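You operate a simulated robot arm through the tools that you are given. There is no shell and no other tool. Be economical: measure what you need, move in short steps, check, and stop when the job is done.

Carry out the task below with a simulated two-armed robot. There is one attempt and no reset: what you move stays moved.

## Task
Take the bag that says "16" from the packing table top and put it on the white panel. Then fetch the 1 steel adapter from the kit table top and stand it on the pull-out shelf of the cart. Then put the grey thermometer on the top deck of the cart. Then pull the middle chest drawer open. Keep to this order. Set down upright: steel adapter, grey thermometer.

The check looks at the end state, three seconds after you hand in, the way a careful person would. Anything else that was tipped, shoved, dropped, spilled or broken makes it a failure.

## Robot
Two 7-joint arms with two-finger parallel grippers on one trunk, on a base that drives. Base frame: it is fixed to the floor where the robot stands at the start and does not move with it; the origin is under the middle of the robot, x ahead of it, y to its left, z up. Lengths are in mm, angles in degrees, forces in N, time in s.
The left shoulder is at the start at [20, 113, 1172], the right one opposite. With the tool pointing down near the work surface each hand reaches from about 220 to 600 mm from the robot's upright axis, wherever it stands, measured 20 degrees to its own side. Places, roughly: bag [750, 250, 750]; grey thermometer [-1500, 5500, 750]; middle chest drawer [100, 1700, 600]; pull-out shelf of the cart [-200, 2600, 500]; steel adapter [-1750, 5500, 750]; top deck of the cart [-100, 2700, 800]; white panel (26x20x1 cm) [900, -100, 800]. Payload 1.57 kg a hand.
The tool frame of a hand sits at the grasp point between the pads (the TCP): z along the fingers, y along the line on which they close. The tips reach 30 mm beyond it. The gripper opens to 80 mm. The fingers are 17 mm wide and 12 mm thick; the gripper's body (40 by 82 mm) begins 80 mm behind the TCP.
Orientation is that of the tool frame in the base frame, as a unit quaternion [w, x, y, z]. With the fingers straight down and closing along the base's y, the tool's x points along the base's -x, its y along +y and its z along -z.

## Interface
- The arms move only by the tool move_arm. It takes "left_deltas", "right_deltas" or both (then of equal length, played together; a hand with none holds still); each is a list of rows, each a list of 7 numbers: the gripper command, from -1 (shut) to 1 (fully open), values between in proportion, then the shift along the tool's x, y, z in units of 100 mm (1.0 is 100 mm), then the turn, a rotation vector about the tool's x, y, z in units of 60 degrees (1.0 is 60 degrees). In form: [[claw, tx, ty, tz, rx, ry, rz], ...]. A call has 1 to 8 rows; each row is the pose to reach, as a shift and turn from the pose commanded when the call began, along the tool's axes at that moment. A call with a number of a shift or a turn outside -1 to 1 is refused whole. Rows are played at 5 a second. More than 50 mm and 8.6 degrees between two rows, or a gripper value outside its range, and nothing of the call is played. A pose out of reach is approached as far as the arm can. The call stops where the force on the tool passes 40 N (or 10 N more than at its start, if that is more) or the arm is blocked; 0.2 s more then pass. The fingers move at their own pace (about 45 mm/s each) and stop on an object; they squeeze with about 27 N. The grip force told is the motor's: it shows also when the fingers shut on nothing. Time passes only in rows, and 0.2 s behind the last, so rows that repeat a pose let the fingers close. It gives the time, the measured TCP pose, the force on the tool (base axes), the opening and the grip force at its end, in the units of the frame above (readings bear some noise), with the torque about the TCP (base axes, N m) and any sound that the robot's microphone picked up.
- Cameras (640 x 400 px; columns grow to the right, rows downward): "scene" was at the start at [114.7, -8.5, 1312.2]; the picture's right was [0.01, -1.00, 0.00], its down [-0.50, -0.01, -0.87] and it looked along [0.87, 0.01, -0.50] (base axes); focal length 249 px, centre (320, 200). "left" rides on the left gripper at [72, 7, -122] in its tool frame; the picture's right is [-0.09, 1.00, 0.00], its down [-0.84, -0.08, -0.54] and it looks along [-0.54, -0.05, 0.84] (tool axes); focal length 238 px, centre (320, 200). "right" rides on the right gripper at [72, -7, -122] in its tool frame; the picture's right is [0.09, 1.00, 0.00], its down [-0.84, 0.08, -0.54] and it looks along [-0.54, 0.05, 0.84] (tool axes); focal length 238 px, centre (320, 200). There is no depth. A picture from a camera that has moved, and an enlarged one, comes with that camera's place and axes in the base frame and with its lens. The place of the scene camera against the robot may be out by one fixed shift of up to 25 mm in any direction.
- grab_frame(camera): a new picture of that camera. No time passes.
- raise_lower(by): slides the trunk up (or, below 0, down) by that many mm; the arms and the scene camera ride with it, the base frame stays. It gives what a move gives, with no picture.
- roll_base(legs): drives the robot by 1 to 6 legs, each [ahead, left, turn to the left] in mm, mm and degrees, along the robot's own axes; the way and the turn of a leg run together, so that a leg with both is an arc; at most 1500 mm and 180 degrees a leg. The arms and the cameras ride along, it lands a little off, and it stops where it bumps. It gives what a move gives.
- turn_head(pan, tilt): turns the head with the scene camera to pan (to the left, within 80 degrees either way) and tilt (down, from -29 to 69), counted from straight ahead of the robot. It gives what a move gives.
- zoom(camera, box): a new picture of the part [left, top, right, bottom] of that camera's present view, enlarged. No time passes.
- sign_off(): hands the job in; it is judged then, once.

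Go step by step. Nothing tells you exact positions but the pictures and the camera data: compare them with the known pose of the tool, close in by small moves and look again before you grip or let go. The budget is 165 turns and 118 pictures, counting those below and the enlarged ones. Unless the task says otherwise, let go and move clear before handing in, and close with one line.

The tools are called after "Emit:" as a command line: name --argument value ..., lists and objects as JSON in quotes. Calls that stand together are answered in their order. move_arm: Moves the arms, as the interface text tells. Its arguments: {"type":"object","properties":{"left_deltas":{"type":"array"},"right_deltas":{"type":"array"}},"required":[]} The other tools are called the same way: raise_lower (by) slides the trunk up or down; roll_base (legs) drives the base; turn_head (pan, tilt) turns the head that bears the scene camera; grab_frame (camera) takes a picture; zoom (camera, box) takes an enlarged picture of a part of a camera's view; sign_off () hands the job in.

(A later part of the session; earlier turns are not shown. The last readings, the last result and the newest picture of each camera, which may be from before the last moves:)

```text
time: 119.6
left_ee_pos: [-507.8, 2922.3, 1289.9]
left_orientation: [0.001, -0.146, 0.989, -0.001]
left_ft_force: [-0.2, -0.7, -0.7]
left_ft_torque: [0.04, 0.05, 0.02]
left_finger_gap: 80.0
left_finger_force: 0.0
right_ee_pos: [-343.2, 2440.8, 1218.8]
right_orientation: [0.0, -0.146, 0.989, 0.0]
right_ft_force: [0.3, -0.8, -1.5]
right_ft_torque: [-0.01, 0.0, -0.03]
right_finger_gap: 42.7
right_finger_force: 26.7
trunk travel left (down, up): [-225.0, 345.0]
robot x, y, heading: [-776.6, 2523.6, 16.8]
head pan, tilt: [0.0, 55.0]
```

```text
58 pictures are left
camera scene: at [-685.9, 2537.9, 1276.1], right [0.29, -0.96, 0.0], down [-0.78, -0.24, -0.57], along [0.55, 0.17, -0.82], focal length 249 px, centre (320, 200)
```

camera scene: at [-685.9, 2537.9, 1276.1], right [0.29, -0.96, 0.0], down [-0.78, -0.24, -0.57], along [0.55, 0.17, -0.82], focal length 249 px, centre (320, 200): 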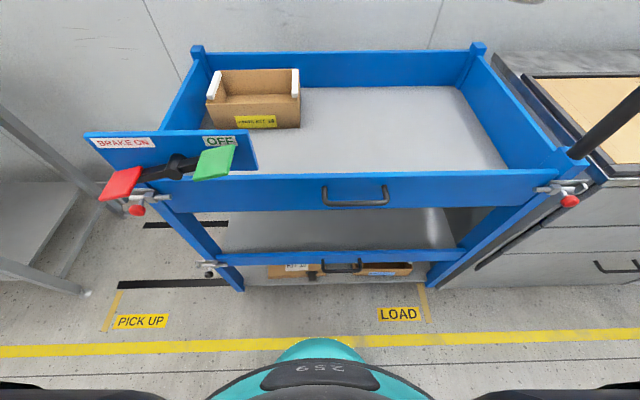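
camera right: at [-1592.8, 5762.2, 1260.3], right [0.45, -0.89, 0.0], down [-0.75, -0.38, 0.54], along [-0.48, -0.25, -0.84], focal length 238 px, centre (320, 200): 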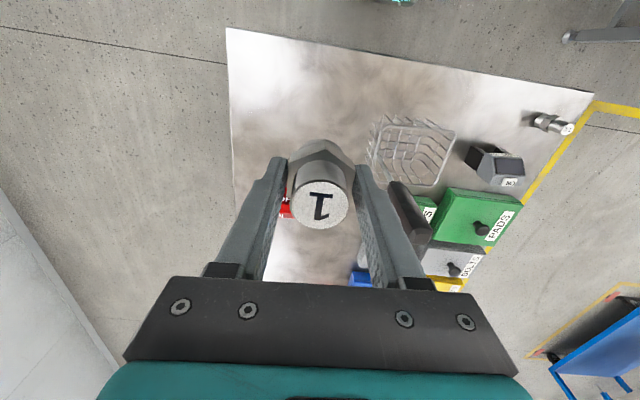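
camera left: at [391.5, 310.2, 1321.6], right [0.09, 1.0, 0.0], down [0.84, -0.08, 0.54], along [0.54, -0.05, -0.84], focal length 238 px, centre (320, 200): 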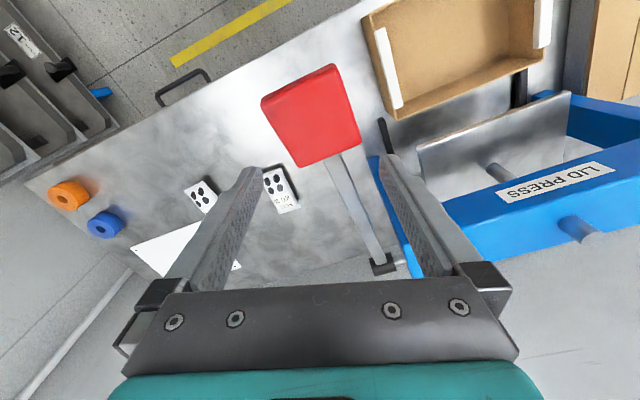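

The brake rocker's red "ON" side is pressed down. The middle shelf has its own handle and a latch, so I'll back off and lower the trunk for a good look at it.

Emit:
roll_base --legs '[[-220, 0, 2]]'

Emit:
raise_lower --by -220

Emit:
turn_head --pan 0 --tilt 38

Emit:
grab_frame --camera "scene"

```text
time: 121.3
left_ee_pos: [-733.4, 2866.5, 1290.9]
left_orientation: [0.0, -0.165, 0.986, -0.001]
left_ft_force: [0.1, 0.6, 0.4]
left_ft_torque: [0.01, -0.03, -0.01]
left_finger_gap: 79.7
left_finger_force: 0.1
right_ee_pos: [-549.3, 2389.3, 1220.4]
right_orientation: [0.001, -0.165, 0.986, 0.001]
right_ft_force: [-0.1, 0.4, -1.5]
right_ft_torque: [-0.01, -0.02, 0.0]
right_finger_gap: 42.7
right_finger_force: 26.7
trunk travel left (down, up): [-225.0, 345.0]
robot x, y, heading: [-987.3, 2454.7, 18.8]
head pan, tilt: [0.0, 55.0]
```

```text
time: 123.6
left_ee_pos: [-732.7, 2865.9, 1072.0]
left_orientation: [0.001, -0.164, 0.986, 0.0]
left_ft_force: [-0.1, 0.1, -0.1]
left_ft_torque: [-0.01, 0.04, 0.01]
left_finger_gap: 79.9
left_finger_force: 0.0
right_ee_pos: [-548.5, 2389.6, 998.4]
right_orientation: [0.0, -0.164, 0.986, 0.0]
right_ft_force: [0.7, 0.3, -1.9]
right_ft_torque: [-0.01, 0.0, -0.01]
right_finger_gap: 43.0
right_finger_force: 26.9
trunk travel left (down, up): [-5.0, 565.0]
robot x, y, heading: [-985.4, 2456.8, 19.3]
head pan, tilt: [0.0, 55.0]
```

```text
time: 124.4
left_ee_pos: [-732.7, 2865.8, 1071.1]
left_orientation: [0.001, -0.166, 0.986, -0.001]
left_ft_force: [0.6, 0.7, 0.2]
left_ft_torque: [-0.01, -0.03, -0.01]
left_finger_gap: 80.1
left_finger_force: 0.1
right_ee_pos: [-548.9, 2390.5, 999.2]
right_orientation: [0.0, -0.165, 0.986, 0.001]
right_ft_force: [-0.2, -0.1, -1.7]
right_ft_torque: [0.0, 0.03, 0.0]
right_finger_gap: 42.9
right_finger_force: 27.3
trunk travel left (down, up): [-5.0, 565.0]
robot x, y, heading: [-987.5, 2454.5, 18.8]
head pan, tilt: [0.0, 38.0]
```

```text
57 pictures are left
camera scene: at [-882.7, 2478.0, 1079.7], right [0.32, -0.95, 0.0], down [-0.58, -0.2, -0.79], along [0.74, 0.26, -0.62], focal length 249 px, centre (320, 200)
```

scene: 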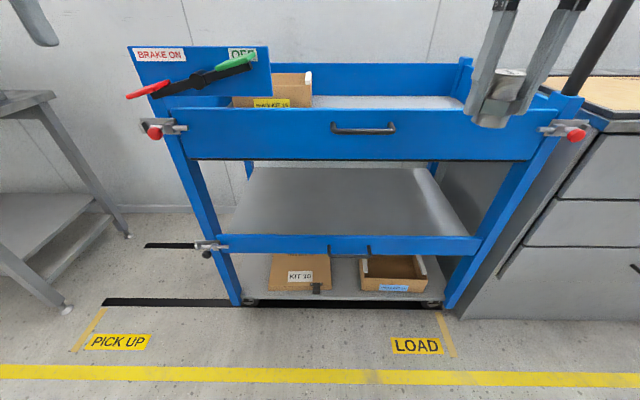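

Emit:
zoom --camera "scene" --box '[120, 90, 400, 300]'

Emit:
zoom --camera "scene" --box '[180, 220, 260, 280]'

Emit:
zoom --camera "scene" --box '[400, 90, 640, 300]'

```text
1.90 times, centred on (260, 195) of scene
camera zoom: at [-882.7, 2478.0, 1079.7], right [0.32, -0.95, 0.0], down [-0.58, -0.2, -0.79], along [0.74, 0.26, -0.62], focal length 474 px, centre (434, 210)
```

zoom: 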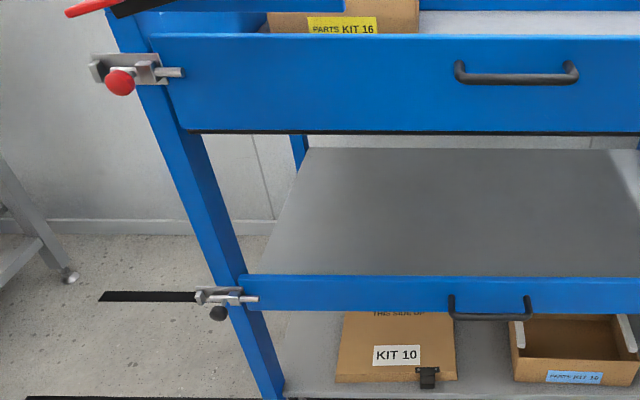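

```text
6.67 times, centred on (220, 250) of scene
camera zoom: at [-882.7, 2478.0, 1079.7], right [0.32, -0.95, 0.0], down [-0.58, -0.2, -0.79], along [0.74, 0.26, -0.62], focal length 1661 px, centre (987, -133)
```

zoom: 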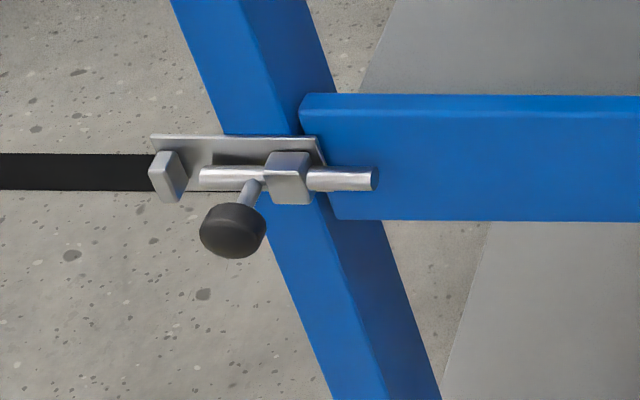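

```text
1.90 times, centred on (520, 195) of scene
camera zoom: at [-882.7, 2478.0, 1079.7], right [0.32, -0.95, 0.0], down [-0.58, -0.2, -0.79], along [0.74, 0.26, -0.62], focal length 474 px, centre (-61, 210)
```

zoom: 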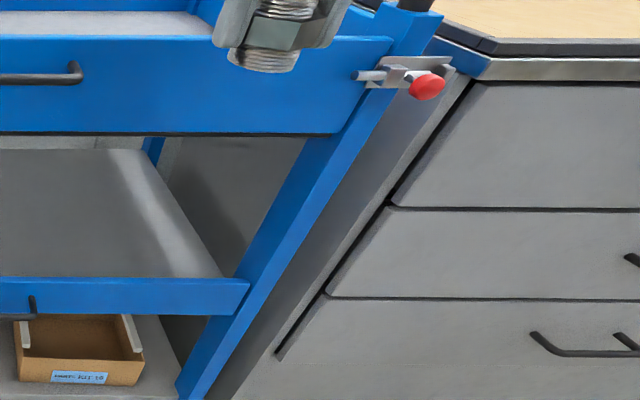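

The shelf (top about z 465) sits under the deck with about 290 mm of clearance. I can stand the adapter near its front edge if the hand is tilted, so I'll set the adapter briefly on the empty top deck and regrasp it with the hand tilted. Raising the trunk and driving in.

Emit:
raise_lower --by 220

Emit:
roll_base --legs '[[345, 0, 0]]'

Emit:
turn_head --pan -10 --tilt 45

Emit:
grab_frame --camera "right"

Emit:
grab_frame --camera "scene"

```text
time: 126.8
left_ee_pos: [-733.3, 2864.6, 1290.8]
left_orientation: [0.0, -0.165, 0.986, -0.001]
left_ft_force: [1.2, -0.6, -0.3]
left_ft_torque: [0.01, 0.02, 0.01]
left_finger_gap: 80.1
left_finger_force: 0.0
right_ee_pos: [-548.3, 2388.7, 1219.3]
right_orientation: [-0.001, -0.165, 0.986, 0.001]
right_ft_force: [0.0, 1.1, -1.6]
right_ft_torque: [-0.01, 0.0, 0.01]
right_finger_gap: 43.1
right_finger_force: 26.7
trunk travel left (down, up): [-225.0, 345.0]
robot x, y, heading: [-985.8, 2457.6, 19.0]
head pan, tilt: [0.0, 38.0]
```

```text
time: 129.0
left_ee_pos: [-401.3, 2978.5, 1291.0]
left_orientation: [0.0, -0.164, 0.987, -0.001]
left_ft_force: [1.6, 0.1, 0.3]
left_ft_torque: [0.03, 0.02, -0.01]
left_finger_gap: 80.1
left_finger_force: 0.1
right_ee_pos: [-218.6, 2502.6, 1218.5]
right_orientation: [0.0, -0.163, 0.987, 0.001]
right_ft_force: [-0.3, -0.3, -2.3]
right_ft_torque: [-0.01, 0.02, -0.02]
right_finger_gap: 42.9
right_finger_force: 26.8
trunk travel left (down, up): [-225.0, 345.0]
robot x, y, heading: [-655.6, 2567.9, 18.7]
head pan, tilt: [0.0, 38.0]
```

```text
time: 129.8
left_ee_pos: [-402.4, 2978.4, 1291.7]
left_orientation: [0.0, -0.164, 0.986, -0.001]
left_ft_force: [-0.4, 0.8, 0.5]
left_ft_torque: [0.0, 0.03, -0.03]
left_finger_gap: 80.0
left_finger_force: 0.0
right_ee_pos: [-219.2, 2501.4, 1218.8]
right_orientation: [0.0, -0.163, 0.987, 0.001]
right_ft_force: [-0.2, -0.7, -1.9]
right_ft_torque: [0.0, 0.0, -0.02]
right_finger_gap: 42.9
right_finger_force: 27.2
trunk travel left (down, up): [-225.0, 345.0]
robot x, y, heading: [-657.5, 2568.8, 18.9]
head pan, tilt: [-10.0, 45.0]
```

```text
53 pictures are left
camera right: at [-286.9, 2470.7, 1341.6], right [-0.41, 0.91, 0.0], down [0.77, 0.34, 0.54], along [0.49, 0.22, -0.84], focal length 238 px, centre (320, 200)
```

right: 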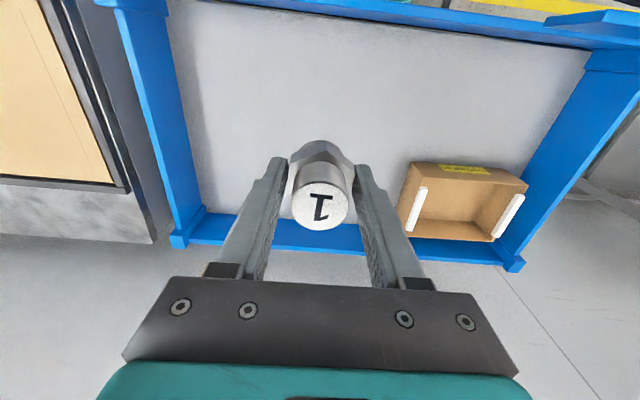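

```text
52 pictures are left
camera scene: at [-554.7, 2575.0, 1289.5], right [0.15, -0.99, 0.0], down [-0.7, -0.11, -0.71], along [0.7, 0.11, -0.71], focal length 249 px, centre (320, 200)
```

scene: 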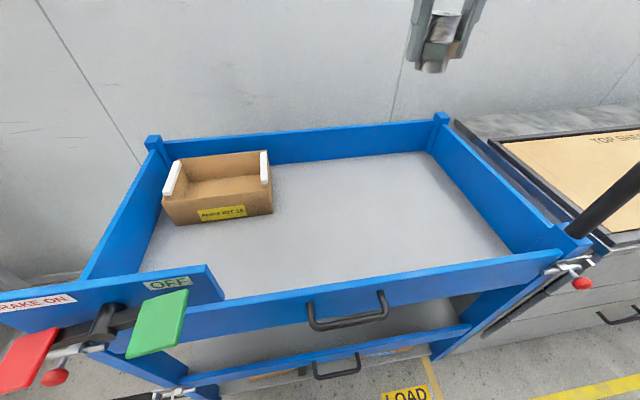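

The deck spans about u 490–940 and is empty under the hand. I'll lower the adapter onto it.

Emit:
move_arm --right_deltas '[[-1, -0.3, 0, 0.1, 0, 0, 0], [-1, -0.6, 0, 0.3, 0, 0, 0], [-1, -0.9, 0, 0.6, 0, 0, 0], [-1, -0.92, 0, 1.0, 0, 0, 0]]'

Emit:
move_arm --right_deltas '[[-1, 0, 0, 0.35, 0, 0, 0], [-1, 0, 0, 0.7, 0, 0, 0], [-1, 0, 0, 1.0, 0, 0, 0]]'

Emit:
move_arm --right_deltas '[[-1, 0, 0, 0.35, 0, 0, 0], [-1, 0, 0, 0.7, 0, 0, 0], [-1, 0, 0, 1.0, 0, 0, 0]]'

Emit:
grab_frame --camera "right"

```text
time: 130.8
left_ee_pos: [-401.8, 2976.6, 1291.4]
left_orientation: [0.0, -0.163, 0.987, 0.0]
left_ft_force: [0.2, -0.5, -0.7]
left_ft_torque: [-0.01, -0.01, 0.0]
left_finger_gap: 80.0
left_finger_force: 0.0
right_ee_pos: [-132.0, 2529.5, 1116.9]
right_orientation: [0.0, -0.165, 0.986, 0.002]
right_ft_force: [0.7, -0.9, -2.1]
right_ft_torque: [0.02, -0.02, 0.02]
right_finger_gap: 43.2
right_finger_force: 27.0
trunk travel left (down, up): [-225.0, 345.0]
robot x, y, heading: [-656.5, 2566.7, 19.0]
head pan, tilt: [-10.0, 45.0]
```

```text
time: 131.6
left_ee_pos: [-403.3, 2978.0, 1290.5]
left_orientation: [0.0, -0.163, 0.987, 0.0]
left_ft_force: [-0.1, -0.5, 0.7]
left_ft_torque: [-0.01, 0.0, 0.0]
left_finger_gap: 80.2
left_finger_force: 0.0
right_ee_pos: [-133.3, 2531.2, 1018.9]
right_orientation: [0.0, -0.163, 0.987, 0.0]
right_ft_force: [0.4, 0.1, -2.4]
right_ft_torque: [-0.02, 0.0, 0.02]
right_finger_gap: 43.0
right_finger_force: 26.9
trunk travel left (down, up): [-225.0, 345.0]
robot x, y, heading: [-658.3, 2566.2, 18.8]
head pan, tilt: [-10.0, 45.0]
```

```text
time: 132.3
left_ee_pos: [-403.1, 2978.9, 1291.4]
left_orientation: [0.001, -0.164, 0.986, -0.001]
left_ft_force: [-0.8, -0.2, -0.5]
left_ft_torque: [0.0, 0.0, -0.01]
left_finger_gap: 79.9
left_finger_force: 0.1
right_ee_pos: [-132.4, 2531.8, 918.8]
right_orientation: [0.0, -0.165, 0.986, 0.0]
right_ft_force: [-0.6, -0.6, -2.5]
right_ft_torque: [0.01, -0.01, -0.01]
right_finger_gap: 42.8
right_finger_force: 26.9
trunk travel left (down, up): [-225.0, 345.0]
robot x, y, heading: [-658.3, 2567.2, 18.8]
head pan, tilt: [-10.0, 45.0]
```

```text
51 pictures are left
camera right: at [-199.5, 2501.4, 1041.0], right [-0.41, 0.91, 0.0], down [0.77, 0.34, 0.54], along [0.49, 0.22, -0.84], focal length 238 px, centre (320, 200)
```

right: 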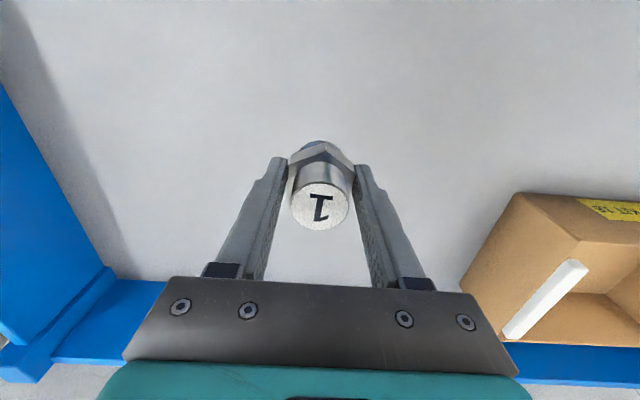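

Emit:
move_arm --right_deltas '[[-1, 0, 0, 0.3, 0, 0, 0], [-1, 0, 0, 0.55, 0, 0, 0], [-1, 0, 0, 0.65, 0, 0, 0], [-1, 0, 0, 0.7, 0, 0, 0], [-1, 0, 0, 0.75, 0, 0, 0], [-1, 0, 0, 0.8, 0, 0, 0]]'

Emit:
grab_frame --camera "right"

```text
time: 133.8
left_ee_pos: [-402.3, 2978.1, 1291.2]
left_orientation: [0.0, -0.164, 0.986, 0.0]
left_ft_force: [-0.6, 0.1, -0.9]
left_ft_torque: [-0.01, -0.01, 0.02]
left_finger_gap: 80.1
left_finger_force: 0.1
right_ee_pos: [-132.1, 2530.6, 840.0]
right_orientation: [0.0, -0.164, 0.987, 0.002]
right_ft_force: [-1.2, -0.4, 2.0]
right_ft_torque: [-0.08, 0.08, -0.03]
right_finger_gap: 42.8
right_finger_force: 27.2
trunk travel left (down, up): [-225.0, 345.0]
robot x, y, heading: [-660.0, 2570.4, 18.5]
head pan, tilt: [-10.0, 45.0]
```

```text
50 pictures are left
camera right: at [-198.8, 2500.6, 962.3], right [-0.41, 0.91, 0.0], down [0.77, 0.34, 0.54], along [0.5, 0.22, -0.84], focal length 238 px, centre (320, 200)
```

right: 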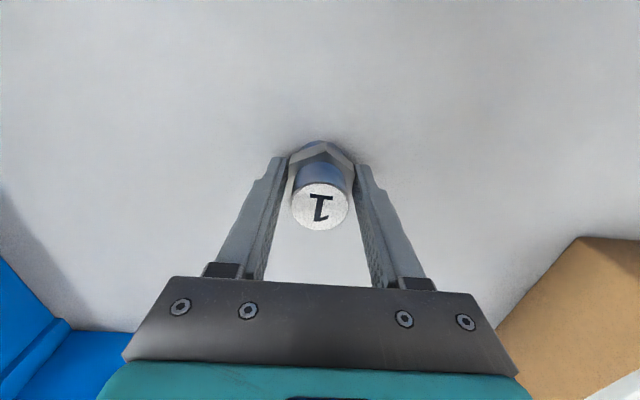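

Touching the deck (z≈800). I'll let go, tilt the open hand 42° around the adapter, and take it again tilted.

Emit:
move_arm --right_deltas '[[0, 0, 0, 0, 0, 0, 0], [0.6, 0, 0, 0, 0, 0, 0], [1, 0, 0, 0, 0, 0, 0], [1, 0, 0, 0, 0, 0, 0]]'

Emit:
move_arm --right_deltas '[[1, 0, 0, -0.02, 0, -0.14, 0], [1, 0, 0, -0.02, 0, -0.28, 0], [1, 0, 0, -0.02, 0, -0.42, 0], [1, 0, 0, 0, 0, -0.56, 0], [1, 0, 0, 0.03, 0, -0.7, 0], [1, 0, 0, 0.08, 0, -0.7, 0]]'

Emit:
grab_frame --camera "right"

```text
time: 134.8
left_ee_pos: [-402.9, 2977.2, 1290.6]
left_orientation: [0.0, -0.164, 0.987, -0.001]
left_ft_force: [-0.3, -0.3, 0.4]
left_ft_torque: [0.0, 0.02, 0.02]
left_finger_gap: 80.2
left_finger_force: 0.1
right_ee_pos: [-131.2, 2530.8, 838.7]
right_orientation: [0.0, -0.164, 0.986, 0.001]
right_ft_force: [-1.1, -0.1, 0.4]
right_ft_torque: [0.02, -0.01, 0.0]
right_finger_gap: 80.0
right_finger_force: 0.0
trunk travel left (down, up): [-225.0, 345.0]
robot x, y, heading: [-660.3, 2570.6, 18.7]
head pan, tilt: [-10.0, 45.0]
```

```text
time: 136.2
left_ee_pos: [-402.5, 2978.0, 1290.9]
left_orientation: [0.001, -0.163, 0.987, 0.0]
left_ft_force: [0.1, -0.5, 0.5]
left_ft_torque: [0.02, -0.02, 0.0]
left_finger_gap: 80.1
left_finger_force: 0.0
right_ee_pos: [-132.4, 2532.2, 831.5]
right_orientation: [0.354, -0.152, 0.921, 0.06]
right_ft_force: [0.0, -0.9, 0.3]
right_ft_torque: [-0.01, 0.01, 0.01]
right_finger_gap: 79.8
right_finger_force: 0.1
trunk travel left (down, up): [-225.0, 345.0]
robot x, y, heading: [-654.2, 2572.5, 18.8]
head pan, tilt: [-10.0, 45.0]
```

```text
49 pictures are left
camera right: at [-259.7, 2481.3, 874.1], right [-0.39, 0.92, -0.06], down [0.22, 0.15, 0.96], along [0.9, 0.36, -0.26], focal length 238 px, centre (320, 200)
```

right: 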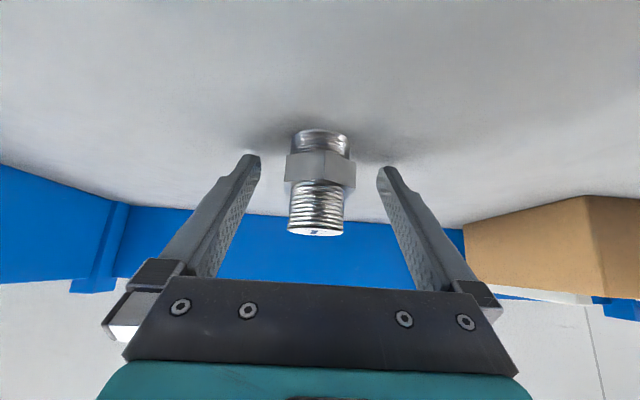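

Good, the hex sits between the pads and the adapter is still upright. Closing and lifting.

Emit:
move_arm --right_deltas '[[0.3, 0, 0, 0, 0, 0, 0], [-0.3, 0, 0, 0, 0, 0, 0], [-1, 0, 0, 0, 0, 0, 0], [-1, 0, 0, 0, 0, 0, 0], [-1, 0, 0, 0, 0, 0, 0], [-1, 0, 0, 0, 0, 0, 0]]'

Emit:
move_arm --right_deltas '[[-1, -0.067, 0, -0.074, 0, 0, 0], [-1, -0.27, 0, -0.3, 0, 0, 0], [-1, -0.53, 0, -0.59, 0, 0, 0], [-1, -0.8, 0, -0.89, 0, 0, 0]]'

Emit:
grab_frame --camera "right"

```text
time: 137.6
left_ee_pos: [-402.3, 2978.9, 1290.2]
left_orientation: [0.0, -0.165, 0.986, -0.001]
left_ft_force: [-0.1, 0.1, -0.4]
left_ft_torque: [0.0, -0.02, 0.01]
left_finger_gap: 80.1
left_finger_force: 0.0
right_ee_pos: [-131.4, 2532.0, 829.8]
right_orientation: [0.354, -0.153, 0.921, 0.059]
right_ft_force: [0.6, -0.5, 0.2]
right_ft_torque: [-0.01, 0.02, 0.0]
right_finger_gap: 42.6
right_finger_force: 27.0
trunk travel left (down, up): [-225.0, 345.0]
robot x, y, heading: [-655.9, 2567.5, 18.7]
head pan, tilt: [-10.0, 45.0]
```

```text
time: 138.6
left_ee_pos: [-401.9, 2977.5, 1289.9]
left_orientation: [0.0, -0.164, 0.986, -0.001]
left_ft_force: [0.4, 0.6, -0.6]
left_ft_torque: [0.03, 0.02, 0.01]
left_finger_gap: 80.1
left_finger_force: 0.1
right_ee_pos: [-132.2, 2531.4, 951.2]
right_orientation: [0.353, -0.153, 0.921, 0.059]
right_ft_force: [0.2, -0.3, -2.4]
right_ft_torque: [0.01, 0.0, 0.01]
right_finger_gap: 42.9
right_finger_force: 27.2
trunk travel left (down, up): [-225.0, 345.0]
robot x, y, heading: [-654.5, 2571.5, 18.9]
head pan, tilt: [-10.0, 45.0]
```

```text
48 pictures are left
camera right: at [-259.4, 2480.2, 993.9], right [-0.39, 0.92, -0.06], down [0.22, 0.16, 0.96], along [0.9, 0.36, -0.26], focal length 238 px, centre (320, 200)
```

right: 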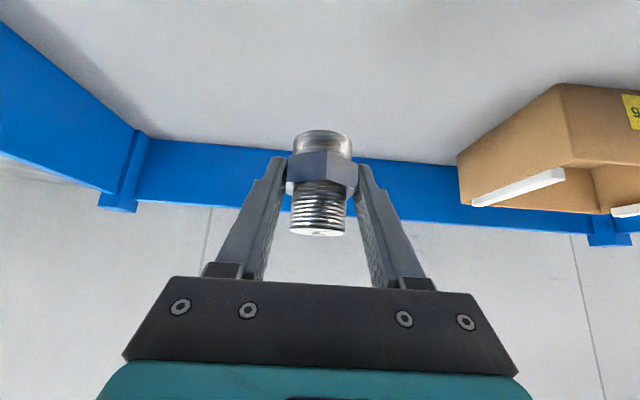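

The adapter is held upright in the tilted hand. I'll raise the trunk, back out over the front wall, then lower to shelf height.

Emit:
raise_lower --by 60

Emit:
roll_base --legs '[[-430, 0, 0]]'

Emit:
raise_lower --by -285

Emit:
move_arm --right_deltas '[[-1, 0.2, 0, 0.22, 0, 0, 0], [-1, 0.4, 0, 0.45, 0, 0, 0], [-1, 0.6, 0, 0.67, 0, 0, 0], [-1, 0.8, 0, 0.89, 0, 0, 0]]'

Emit:
grab_frame --camera "right"

```text
time: 139.6
left_ee_pos: [-402.6, 2978.4, 1350.9]
left_orientation: [0.0, -0.164, 0.987, 0.0]
left_ft_force: [-0.1, 0.0, -0.3]
left_ft_torque: [0.03, 0.02, -0.03]
left_finger_gap: 80.0
left_finger_force: 0.2
right_ee_pos: [-132.0, 2531.0, 1009.8]
right_orientation: [0.354, -0.153, 0.921, 0.06]
right_ft_force: [-0.8, 0.3, -2.1]
right_ft_torque: [0.0, -0.07, 0.01]
right_finger_gap: 42.6
right_finger_force: 27.3
trunk travel left (down, up): [-285.0, 285.0]
robot x, y, heading: [-661.8, 2569.3, 18.9]
head pan, tilt: [-10.0, 45.0]
```

```text
time: 142.2
left_ee_pos: [-810.1, 2839.8, 1350.9]
left_orientation: [0.0, -0.165, 0.986, -0.001]
left_ft_force: [-0.1, 0.5, 0.1]
left_ft_torque: [-0.05, 0.0, 0.0]
left_finger_gap: 80.1
left_finger_force: 0.0
right_ee_pos: [-538.9, 2394.3, 1011.1]
right_orientation: [0.354, -0.153, 0.921, 0.06]
right_ft_force: [-0.5, -0.1, -1.8]
right_ft_torque: [0.02, -0.01, -0.01]
right_finger_gap: 42.9
right_finger_force: 27.2
trunk travel left (down, up): [-285.0, 285.0]
robot x, y, heading: [-1064.5, 2428.1, 18.9]
head pan, tilt: [-10.0, 45.0]
```

```text
time: 145.1
left_ee_pos: [-810.0, 2838.7, 1065.7]
left_orientation: [0.0, -0.165, 0.986, -0.001]
left_ft_force: [-0.8, -0.1, -0.4]
left_ft_torque: [-0.03, 0.0, 0.03]
left_finger_gap: 79.8
left_finger_force: 0.1
right_ee_pos: [-538.2, 2393.7, 724.9]
right_orientation: [0.353, -0.153, 0.921, 0.06]
right_ft_force: [0.1, 0.1, -2.0]
right_ft_torque: [0.02, 0.0, 0.01]
right_finger_gap: 42.6
right_finger_force: 26.9
trunk travel left (down, up): [0.0, 570.0]
robot x, y, heading: [-1061.7, 2436.5, 18.9]
head pan, tilt: [-10.0, 45.0]
```

```text
time: 146.1
left_ee_pos: [-810.0, 2838.8, 1065.2]
left_orientation: [0.0, -0.165, 0.986, 0.0]
left_ft_force: [0.0, -0.4, -0.2]
left_ft_torque: [0.02, -0.01, 0.01]
left_finger_gap: 79.7
left_finger_force: 0.0
right_ee_pos: [-536.7, 2393.0, 606.9]
right_orientation: [0.353, -0.154, 0.921, 0.059]
right_ft_force: [0.3, -0.1, -3.2]
right_ft_torque: [0.02, 0.02, -0.01]
right_finger_gap: 42.9
right_finger_force: 26.8
trunk travel left (down, up): [0.0, 570.0]
robot x, y, heading: [-1066.8, 2432.8, 18.9]
head pan, tilt: [-10.0, 45.0]
```

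```text
47 pictures are left
camera right: at [-664.2, 2342.6, 649.7], right [-0.39, 0.92, -0.06], down [0.22, 0.16, 0.96], along [0.89, 0.36, -0.26], focal length 238 px, centre (320, 200)
```

right: 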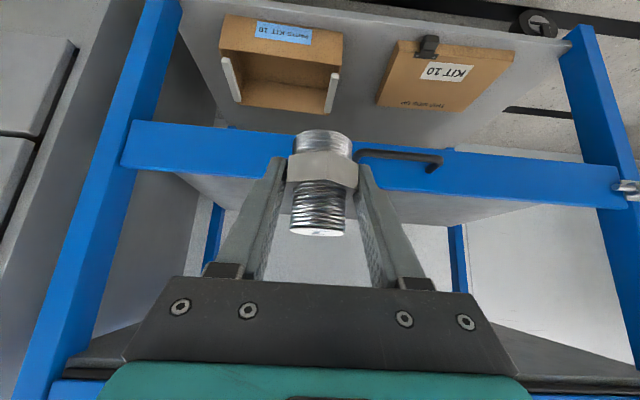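

The shelf's front bar top looks near z 520 and the adapter bottom is about 577, so it clears. I'll drive 230 mm in toward the shelf.

Emit:
roll_base --legs '[[230, 0, 0]]'

Emit:
grab_frame --camera "right"

Emit:
turn_head --pan -20 --tilt 45

Emit:
grab_frame --camera "scene"

```text
time: 147.8
left_ee_pos: [-590.5, 2914.1, 1065.3]
left_orientation: [0.0, -0.165, 0.986, -0.001]
left_ft_force: [0.6, 0.2, -0.7]
left_ft_torque: [0.0, -0.02, 0.05]
left_finger_gap: 79.9
left_finger_force: 0.1
right_ee_pos: [-318.2, 2469.4, 606.2]
right_orientation: [0.353, -0.153, 0.921, 0.059]
right_ft_force: [0.0, -0.9, -1.7]
right_ft_torque: [0.01, 0.03, 0.01]
right_finger_gap: 42.7
right_finger_force: 26.8
trunk travel left (down, up): [0.0, 570.0]
robot x, y, heading: [-846.2, 2506.9, 19.1]
head pan, tilt: [-10.0, 45.0]
```

```text
46 pictures are left
camera right: at [-445.1, 2417.8, 650.2], right [-0.39, 0.92, -0.06], down [0.22, 0.16, 0.96], along [0.89, 0.36, -0.26], focal length 238 px, centre (320, 200)
```

right: 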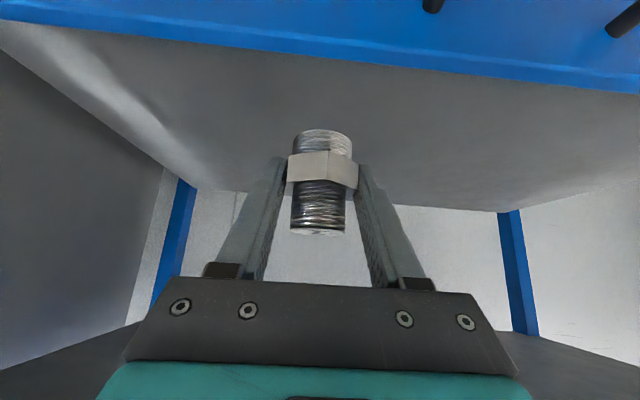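

```text
time: 148.5
left_ee_pos: [-590.0, 2914.6, 1066.1]
left_orientation: [0.0, -0.166, 0.986, -0.001]
left_ft_force: [-0.2, 0.3, -0.2]
left_ft_torque: [-0.01, -0.03, -0.02]
left_finger_gap: 80.0
left_finger_force: 0.1
right_ee_pos: [-318.3, 2469.1, 607.3]
right_orientation: [0.353, -0.153, 0.921, 0.06]
right_ft_force: [-0.2, 0.3, -2.1]
right_ft_torque: [-0.01, 0.02, -0.03]
right_finger_gap: 42.8
right_finger_force: 27.2
trunk travel left (down, up): [0.0, 570.0]
robot x, y, heading: [-844.3, 2507.0, 18.8]
head pan, tilt: [-20.0, 45.0]
```

```text
45 pictures are left
camera scene: at [-740.9, 2497.3, 1064.5], right [-0.02, -1.0, 0.0], down [-0.71, 0.01, -0.71], along [0.71, -0.01, -0.71], focal length 249 px, centre (320, 200)
```

scene: 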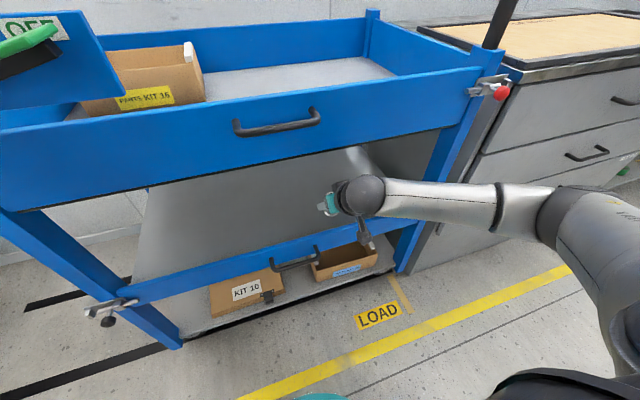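

The bar is at u≈500 with its top at z≈514, and the shelf surface is near 500. I'll move in 60 mm and lower most of the way.

Emit:
move_arm --right_deltas '[[-1, -0.15, 0, 0.13, 0, 0, 0], [-1, -0.3, 0, 0.27, 0, 0, 0], [-1, -0.446, 0, 0.4, 0, 0, 0], [-1, -0.28, 0, 0.58, 0, 0, 0], [-1, -0.11, 0, 0.77, 0, 0, 0]]'

Emit:
grab_frame --camera "right"

```text
time: 149.7
left_ee_pos: [-591.4, 2915.6, 1065.2]
left_orientation: [-0.001, -0.166, 0.986, -0.002]
left_ft_force: [0.7, 0.2, 0.4]
left_ft_torque: [0.01, -0.02, -0.01]
left_finger_gap: 80.0
left_finger_force: 0.0
right_ee_pos: [-262.5, 2488.4, 557.1]
right_orientation: [0.354, -0.153, 0.921, 0.059]
right_ft_force: [-0.6, -0.5, -2.7]
right_ft_torque: [-0.03, 0.02, 0.0]
right_finger_gap: 42.9
right_finger_force: 27.5
trunk travel left (down, up): [0.0, 570.0]
robot x, y, heading: [-846.9, 2503.8, 18.7]
head pan, tilt: [-20.0, 45.0]
```

```text
44 pictures are left
camera right: at [-389.0, 2437.5, 600.6], right [-0.39, 0.92, -0.06], down [0.22, 0.16, 0.96], along [0.89, 0.36, -0.26], focal length 238 px, centre (320, 200)
```

right: 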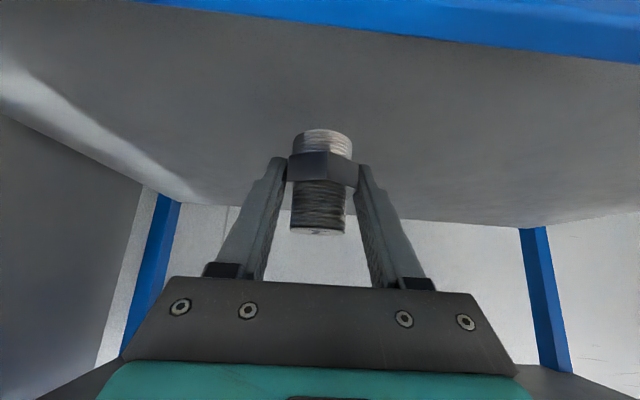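

Emit:
move_arm --right_deltas '[[-1, 0.067, 0, 0.074, 0, 0, 0], [-1, 0.12, 0, 0.134, 0, 0, 0], [-1, 0.147, 0, 0.164, 0, 0, 0], [-1, 0.174, 0, 0.193, 0, 0, 0], [-1, 0.2, 0, 0.223, 0, 0, 0]]'

Emit:
grab_frame --camera "right"

```text
time: 150.9
left_ee_pos: [-590.1, 2914.6, 1066.0]
left_orientation: [0.001, -0.165, 0.986, -0.001]
left_ft_force: [0.1, 0.3, 0.1]
left_ft_torque: [0.02, 0.01, 0.01]
left_finger_gap: 79.8
left_finger_force: 0.0
right_ee_pos: [-261.0, 2488.9, 527.4]
right_orientation: [0.354, -0.153, 0.921, 0.059]
right_ft_force: [-0.6, -0.7, -1.9]
right_ft_torque: [-0.02, 0.05, -0.02]
right_finger_gap: 42.9
right_finger_force: 27.3
trunk travel left (down, up): [0.0, 570.0]
robot x, y, heading: [-845.4, 2506.9, 18.8]
head pan, tilt: [-20.0, 45.0]
```

```text
43 pictures are left
camera right: at [-388.6, 2437.5, 570.7], right [-0.39, 0.92, -0.06], down [0.22, 0.16, 0.96], along [0.89, 0.36, -0.26], focal length 238 px, centre (320, 200)
```

right: 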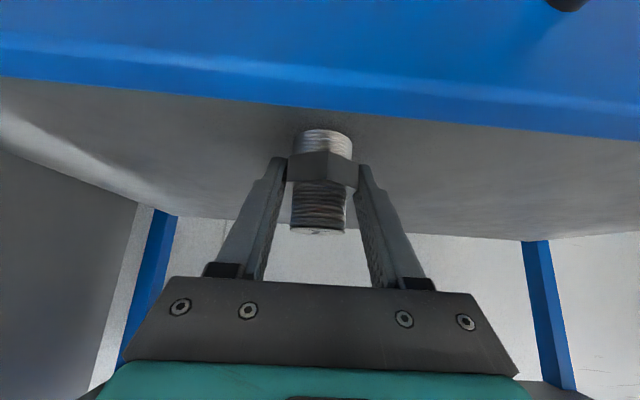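

Emit:
move_arm --right_deltas '[[-1, 0.02, 0, 0.022, 0, 0, 0], [-1, 0.04, 0, 0.045, 0, 0, 0], [-1, 0.06, 0, 0.067, 0, 0, 0], [-1, 0.08, 0, 0.089, 0, 0, 0]]'

Emit:
grab_frame --camera "right"

```text
time: 151.9
left_ee_pos: [-592.0, 2913.7, 1065.8]
left_orientation: [0.001, -0.165, 0.986, 0.0]
left_ft_force: [-0.9, -0.4, -0.5]
left_ft_torque: [0.01, 0.0, 0.01]
left_finger_gap: 79.9
left_finger_force: 0.1
right_ee_pos: [-259.8, 2489.4, 520.1]
right_orientation: [0.358, -0.154, 0.919, 0.06]
right_ft_force: [-5.8, -5.0, 25.0]
right_ft_torque: [-0.25, 0.18, 0.02]
right_finger_gap: 42.6
right_finger_force: 27.3
trunk travel left (down, up): [0.0, 570.0]
robot x, y, heading: [-846.6, 2505.5, 18.9]
head pan, tilt: [-20.0, 45.0]
```

```text
42 pictures are left
camera right: at [-387.3, 2437.5, 562.5], right [-0.39, 0.92, -0.06], down [0.21, 0.15, 0.97], along [0.9, 0.36, -0.25], focal length 238 px, centre (320, 200)
```

right: 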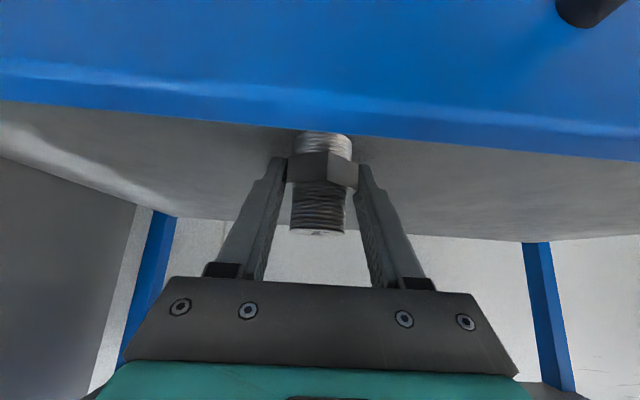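

Contact at 25 N. Easing off slightly, opening, and withdrawing along the finger axis.

Emit:
move_arm --right_deltas '[[-1, -0.027, 0, -0.03, 0, 0, 0], [-0.2, -0.027, 0, -0.03, 0, 0, 0], [0.4, -0.027, 0, -0.03, 0, 0, 0], [1, -0.027, 0, -0.03, 0, 0, 0], [1, -0.027, 0, -0.03, 0, 0, 0], [1, -0.027, 0, -0.3, 0, 0, 0], [1, -0.027, 0, -0.6, 0, 0, 0], [1, -0.027, 0, -0.95, 0, 0, 0]]'

Emit:
grab_frame --camera "right"

```text
time: 153.7
left_ee_pos: [-590.5, 2915.4, 1066.4]
left_orientation: [0.0, -0.165, 0.986, -0.001]
left_ft_force: [-0.7, 0.0, 0.2]
left_ft_torque: [0.0, 0.02, 0.01]
left_finger_gap: 80.0
left_finger_force: 0.0
right_ee_pos: [-321.5, 2466.9, 587.2]
right_orientation: [0.353, -0.153, 0.921, 0.059]
right_ft_force: [-0.2, 1.1, -0.3]
right_ft_torque: [0.02, 0.03, 0.01]
right_finger_gap: 80.1
right_finger_force: 0.1
trunk travel left (down, up): [0.0, 570.0]
robot x, y, heading: [-846.2, 2505.9, 18.8]
head pan, tilt: [-20.0, 45.0]
```

```text
41 pictures are left
camera right: at [-448.5, 2416.9, 630.3], right [-0.39, 0.92, -0.06], down [0.22, 0.16, 0.96], along [0.89, 0.36, -0.26], focal length 238 px, centre (320, 200)
```

right: 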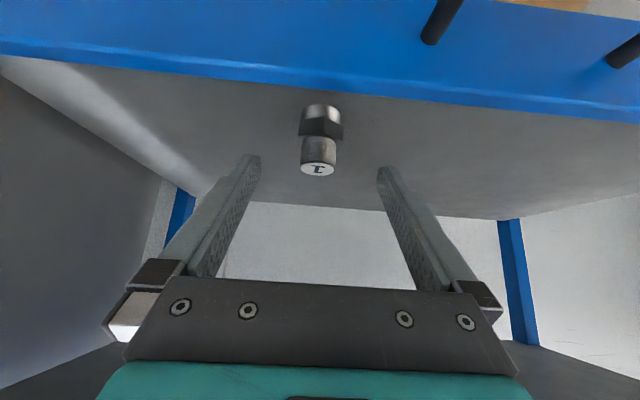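

The adapter is standing upright on the pull-out shelf. I'll back out, raise the trunk and set the hand upright again.

Emit:
roll_base --legs '[[-330, 0, 0]]'

Emit:
raise_lower --by 285

Emit:
move_arm --right_deltas '[[1, 0, 0, -0.2, 0, 0.14, 0], [1, 0, 0, -0.4, 0, 0.28, 0], [1, 0, 0, -0.6, 0, 0.42, 0], [1, 0, 0, -0.8, 0, 0.56, 0], [1, 0, 0, -1.0, 0, 0.7, 0]]'

Emit:
move_arm --right_deltas '[[1, 0, 0, -0.3, 0, 0, 0], [1, 0, 0, -0.6, 0, 0, 0], [1, 0, 0, -1.0, 0, 0, 0]]'

Emit:
move_arm --right_deltas '[[1, 0, 0, -0.3, 0, 0, 0], [1, 0, 0, -0.6, 0, 0, 0], [1, 0, 0, -1.0, 0, 0, 0]]'

```text
time: 155.9
left_ee_pos: [-902.2, 2806.5, 1066.1]
left_orientation: [-0.001, -0.164, 0.986, -0.001]
left_ft_force: [0.1, 0.9, 0.7]
left_ft_torque: [0.01, 0.0, -0.02]
left_finger_gap: 79.9
left_finger_force: 0.1
right_ee_pos: [-633.7, 2360.1, 586.6]
right_orientation: [0.354, -0.152, 0.921, 0.059]
right_ft_force: [0.6, 0.5, -1.1]
right_ft_torque: [0.0, -0.05, -0.01]
right_finger_gap: 79.8
right_finger_force: 0.0
trunk travel left (down, up): [0.0, 570.0]
robot x, y, heading: [-1156.9, 2398.3, 18.8]
head pan, tilt: [-20.0, 45.0]
```

```text
time: 158.8
left_ee_pos: [-901.8, 2807.1, 1350.7]
left_orientation: [0.001, -0.164, 0.987, -0.001]
left_ft_force: [0.9, 0.2, 0.1]
left_ft_torque: [0.03, -0.01, -0.02]
left_finger_gap: 79.9
left_finger_force: 0.1
right_ee_pos: [-633.9, 2360.3, 871.5]
right_orientation: [0.353, -0.153, 0.921, 0.059]
right_ft_force: [0.6, 0.4, 0.5]
right_ft_torque: [0.01, -0.01, 0.02]
right_finger_gap: 79.9
right_finger_force: 0.0
trunk travel left (down, up): [-285.0, 285.0]
robot x, y, heading: [-1158.1, 2397.3, 18.8]
head pan, tilt: [-20.0, 45.0]
```

```text
time: 160.0
left_ee_pos: [-903.0, 2807.3, 1350.8]
left_orientation: [0.0, -0.165, 0.986, -0.001]
left_ft_force: [0.0, 0.5, 0.3]
left_ft_torque: [-0.04, 0.01, -0.01]
left_finger_gap: 80.0
left_finger_force: 0.0
right_ee_pos: [-695.5, 2339.4, 945.9]
right_orientation: [-0.001, -0.163, 0.987, 0.001]
right_ft_force: [0.4, -0.2, 1.1]
right_ft_torque: [-0.03, -0.02, -0.01]
right_finger_gap: 80.0
right_finger_force: 0.0
trunk travel left (down, up): [-285.0, 285.0]
robot x, y, heading: [-1156.7, 2397.3, 18.8]
head pan, tilt: [-20.0, 45.0]
```

```text
time: 160.8
left_ee_pos: [-903.2, 2807.1, 1350.6]
left_orientation: [0.0, -0.164, 0.987, 0.0]
left_ft_force: [0.5, 0.6, -0.4]
left_ft_torque: [-0.02, -0.04, -0.01]
left_finger_gap: 80.0
left_finger_force: 0.1
right_ee_pos: [-696.6, 2339.1, 1045.7]
right_orientation: [0.001, -0.163, 0.987, 0.0]
right_ft_force: [0.4, 0.4, -0.1]
right_ft_torque: [-0.03, 0.03, -0.02]
right_finger_gap: 79.9
right_finger_force: 0.1
trunk travel left (down, up): [-285.0, 285.0]
robot x, y, heading: [-1153.4, 2396.5, 18.7]
head pan, tilt: [-20.0, 45.0]
```

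```text
time: 161.6
left_ee_pos: [-903.0, 2806.7, 1351.3]
left_orientation: [0.0, -0.164, 0.987, 0.0]
left_ft_force: [0.6, 0.0, -0.3]
left_ft_torque: [0.02, -0.02, -0.01]
left_finger_gap: 79.7
left_finger_force: 0.1
right_ee_pos: [-696.6, 2338.2, 1147.1]
right_orientation: [0.0, -0.164, 0.987, 0.0]
right_ft_force: [0.2, -0.9, 0.9]
right_ft_torque: [0.03, -0.01, -0.01]
right_finger_gap: 80.0
right_finger_force: 0.1
trunk travel left (down, up): [-285.0, 285.0]
robot x, y, heading: [-1161.0, 2400.5, 19.0]
head pan, tilt: [-20.0, 45.0]
```

Next the thermometer. I'll drive back down the aisle to the front of the kit table.

Emit:
roll_base --legs '[[0, 0, 90], [1500, -150, 0], [800, -230, 0]]'

Emit:
turn_head --pan -10 --tilt 45

Emit:
grab_frame --camera "scene"

```text
refused: leg 2 is longer than a leg can be; nothing moved
```

```text
time: 162.3
left_ee_pos: [-901.2, 2807.4, 1350.9]
left_orientation: [0.0, -0.164, 0.986, -0.001]
left_ft_force: [-0.2, -0.1, -0.1]
left_ft_torque: [0.02, 0.01, -0.01]
left_finger_gap: 80.1
left_finger_force: 0.0
right_ee_pos: [-694.6, 2337.3, 1147.0]
right_orientation: [0.001, -0.165, 0.986, 0.001]
right_ft_force: [0.4, 0.0, -0.4]
right_ft_torque: [-0.03, 0.01, -0.02]
right_finger_gap: 80.1
right_finger_force: 0.0
trunk travel left (down, up): [-285.0, 285.0]
robot x, y, heading: [-1158.3, 2398.7, 18.8]
head pan, tilt: [-10.0, 45.0]
```

```text
40 pictures are left
camera scene: at [-1054.4, 2404.3, 1349.5], right [0.15, -0.99, 0.0], down [-0.7, -0.11, -0.71], along [0.7, 0.11, -0.71], focal length 249 px, centre (320, 200)
```

scene: 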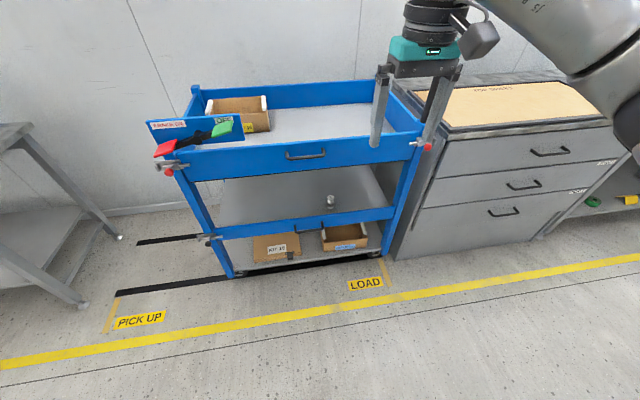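

The adapter stands on the shelf, and the chest with its three drawers is to the right. I'll redo the drive with legs within the limit.

Emit:
roll_base --legs '[[0, 0, 90], [1450, -140, 0], [850, -240, 0]]'

Emit:
grab_frame --camera "scene"

```text
time: 177.5
left_ee_pos: [-1920.1, 4936.9, 1351.1]
left_orientation: [0.0, 0.808, -0.589, 0.0]
left_ft_force: [-0.3, 0.2, 0.0]
left_ft_torque: [-0.02, 0.02, -0.03]
left_finger_gap: 80.0
left_finger_force: 0.0
right_ee_pos: [-1447.3, 5136.3, 1148.1]
right_orientation: [0.0, 0.808, -0.589, -0.001]
right_ft_force: [-0.5, -0.2, 0.3]
right_ft_torque: [-0.04, -0.01, -0.01]
right_finger_gap: 79.8
right_finger_force: 0.0
trunk travel left (down, up): [-285.0, 285.0]
robot x, y, heading: [-1516.3, 4671.9, 108.0]
head pan, tilt: [-10.0, 45.0]
```

```text
39 pictures are left
camera scene: at [-1516.6, 4754.7, 1349.4], right [0.99, 0.13, 0.0], down [0.1, -0.7, -0.71], along [-0.1, 0.7, -0.71], focal length 249 px, centre (320, 200)
```

scene: 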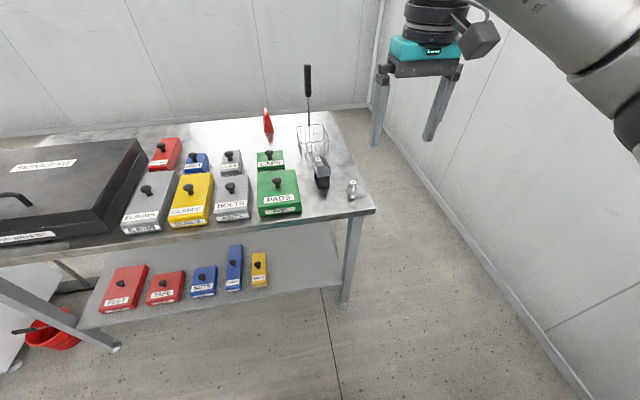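

The thermometer is at about [-1611, 5380]. I'll bring the right hand close to above it.

Emit:
roll_base --legs '[[200, 75, 1]]'

Emit:
grab_frame --camera "right"

Emit:
zoom --camera "scene" --box '[260, 80, 440, 260]'

```text
time: 179.1
left_ee_pos: [-2058.1, 5096.3, 1349.9]
left_orientation: [-0.002, 0.813, -0.583, 0.001]
left_ft_force: [-0.2, 0.6, 0.4]
left_ft_torque: [-0.08, -0.03, 0.01]
left_finger_gap: 79.8
left_finger_force: 0.0
right_ee_pos: [-1588.6, 5302.3, 1146.3]
right_orientation: [0.001, 0.812, -0.583, 0.0]
right_ft_force: [-0.3, 0.2, -0.4]
right_ft_torque: [-0.02, 0.01, -0.01]
right_finger_gap: 80.0
right_finger_force: 0.0
trunk travel left (down, up): [-285.0, 285.0]
robot x, y, heading: [-1652.5, 4836.6, 108.5]
head pan, tilt: [-10.0, 45.0]
```

```text
38 pictures are left
camera right: at [-1560.8, 5235.3, 1269.7], right [-0.91, -0.41, 0.0], down [-0.34, 0.77, 0.54], along [-0.22, 0.49, -0.84], focal length 238 px, centre (320, 200)
```

right: 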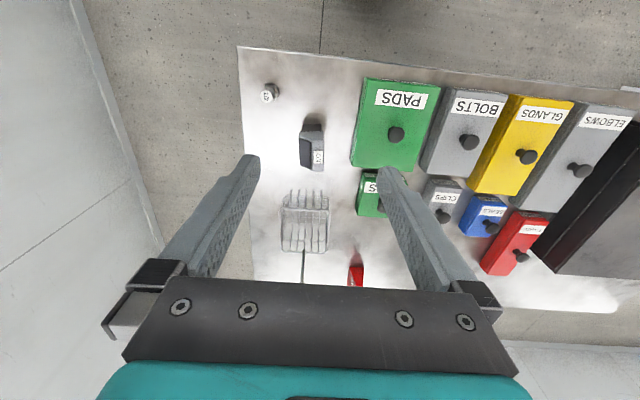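

```text
2.22 times, centred on (350, 170) of scene
camera zoom: at [-1652.1, 4919.3, 1349.4], right [0.99, 0.15, 0.0], down [0.11, -0.7, -0.71], along [-0.11, 0.7, -0.71], focal length 554 px, centre (253, 267)
```

zoom: 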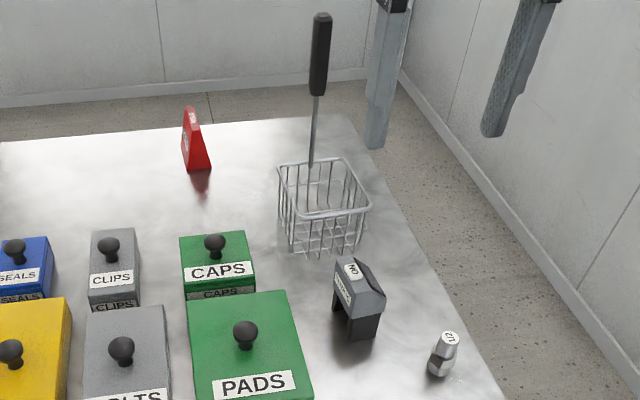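

Thermometer is at about [-1612, 5383], narrow across the fingers' closing direction (about 45 mm). Moving over it.

Emit:
move_arm --right_deltas '[[1, -0.3, 0, 0.15, 0, 0, 0], [1, -0.6, -0.02, 0.4, 0, 0, 0], [1, -0.84, -0.03, 0.7, 0, 0, 0], [1, -0.84, -0.03, 1.0, 0, 0, 0]]'

Emit:
move_arm --right_deltas '[[1, 0, 0, 0.4, 0, 0, 0], [1, 0, 0, 0.8, 0, 0, 0]]'

Emit:
grab_frame --camera "right"

```text
time: 180.1
left_ee_pos: [-2058.1, 5095.4, 1350.7]
left_orientation: [-0.001, 0.812, -0.584, 0.0]
left_ft_force: [0.0, -0.5, 0.3]
left_ft_torque: [0.0, 0.0, -0.04]
left_finger_gap: 80.1
left_finger_force: 0.1
right_ee_pos: [-1612.3, 5381.1, 1046.4]
right_orientation: [0.002, 0.813, -0.582, -0.001]
right_ft_force: [-0.5, -0.7, 0.9]
right_ft_torque: [-0.01, -0.01, -0.01]
right_finger_gap: 80.1
right_finger_force: 0.0
trunk travel left (down, up): [-285.0, 285.0]
robot x, y, heading: [-1648.4, 4841.6, 108.5]
head pan, tilt: [-10.0, 45.0]
```

```text
time: 180.7
left_ee_pos: [-2059.5, 5095.9, 1350.6]
left_orientation: [-0.001, 0.812, -0.583, -0.001]
left_ft_force: [0.5, 0.3, -0.1]
left_ft_torque: [0.03, -0.01, 0.01]
left_finger_gap: 80.0
left_finger_force: 0.1
right_ee_pos: [-1612.4, 5381.2, 965.3]
right_orientation: [0.0, 0.813, -0.583, -0.001]
right_ft_force: [-0.2, 0.5, 0.2]
right_ft_torque: [0.02, -0.01, 0.03]
right_finger_gap: 80.2
right_finger_force: 0.0
trunk travel left (down, up): [-285.0, 285.0]
robot x, y, heading: [-1653.3, 4837.5, 108.6]
head pan, tilt: [-10.0, 45.0]
```

```text
36 pictures are left
camera right: at [-1584.1, 5314.4, 1088.3], right [-0.91, -0.41, 0.0], down [-0.34, 0.77, 0.54], along [-0.22, 0.5, -0.84], focal length 238 px, centre (320, 200)
```

right: 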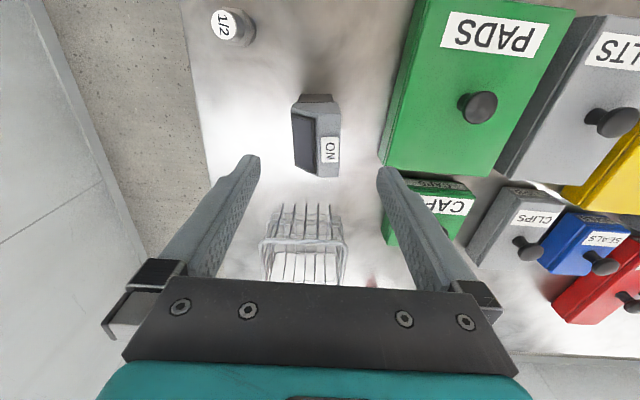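

The hand is centred over the thermometer, whose vertical band is about z 835–855. Descending.

Emit:
move_arm --right_deltas '[[1, 0, 0, 0.3, 0, 0, 0], [1, 0, 0, 0.55, 0, 0, 0], [1, 0, 0, 0.75, 0, 0, 0]]'

Emit:
grab_frame --camera "right"

```text
time: 181.5
left_ee_pos: [-2058.9, 5096.1, 1351.2]
left_orientation: [-0.001, 0.813, -0.583, 0.001]
left_ft_force: [-0.5, 0.5, -0.4]
left_ft_torque: [0.0, -0.06, 0.01]
left_finger_gap: 80.0
left_finger_force: 0.0
right_ee_pos: [-1611.7, 5380.3, 890.9]
right_orientation: [0.0, 0.813, -0.582, 0.0]
right_ft_force: [0.5, -0.4, 0.0]
right_ft_torque: [-0.02, -0.02, 0.0]
right_finger_gap: 80.0
right_finger_force: 0.1
trunk travel left (down, up): [-285.0, 285.0]
robot x, y, heading: [-1644.9, 4836.9, 108.6]
head pan, tilt: [-10.0, 45.0]
```

```text
35 pictures are left
camera right: at [-1584.1, 5313.9, 1014.0], right [-0.91, -0.41, 0.0], down [-0.34, 0.77, 0.54], along [-0.22, 0.49, -0.84], focal length 238 px, centre (320, 200)
```

right: 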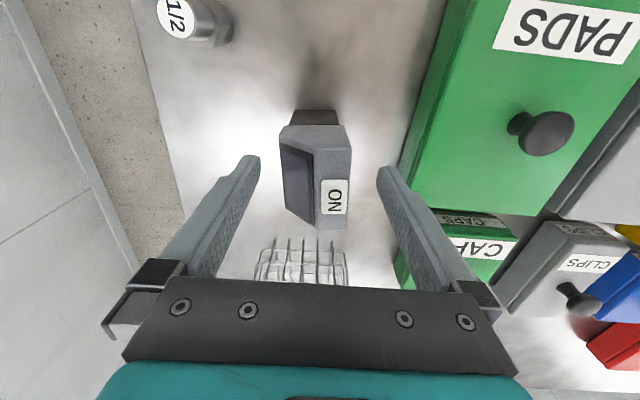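

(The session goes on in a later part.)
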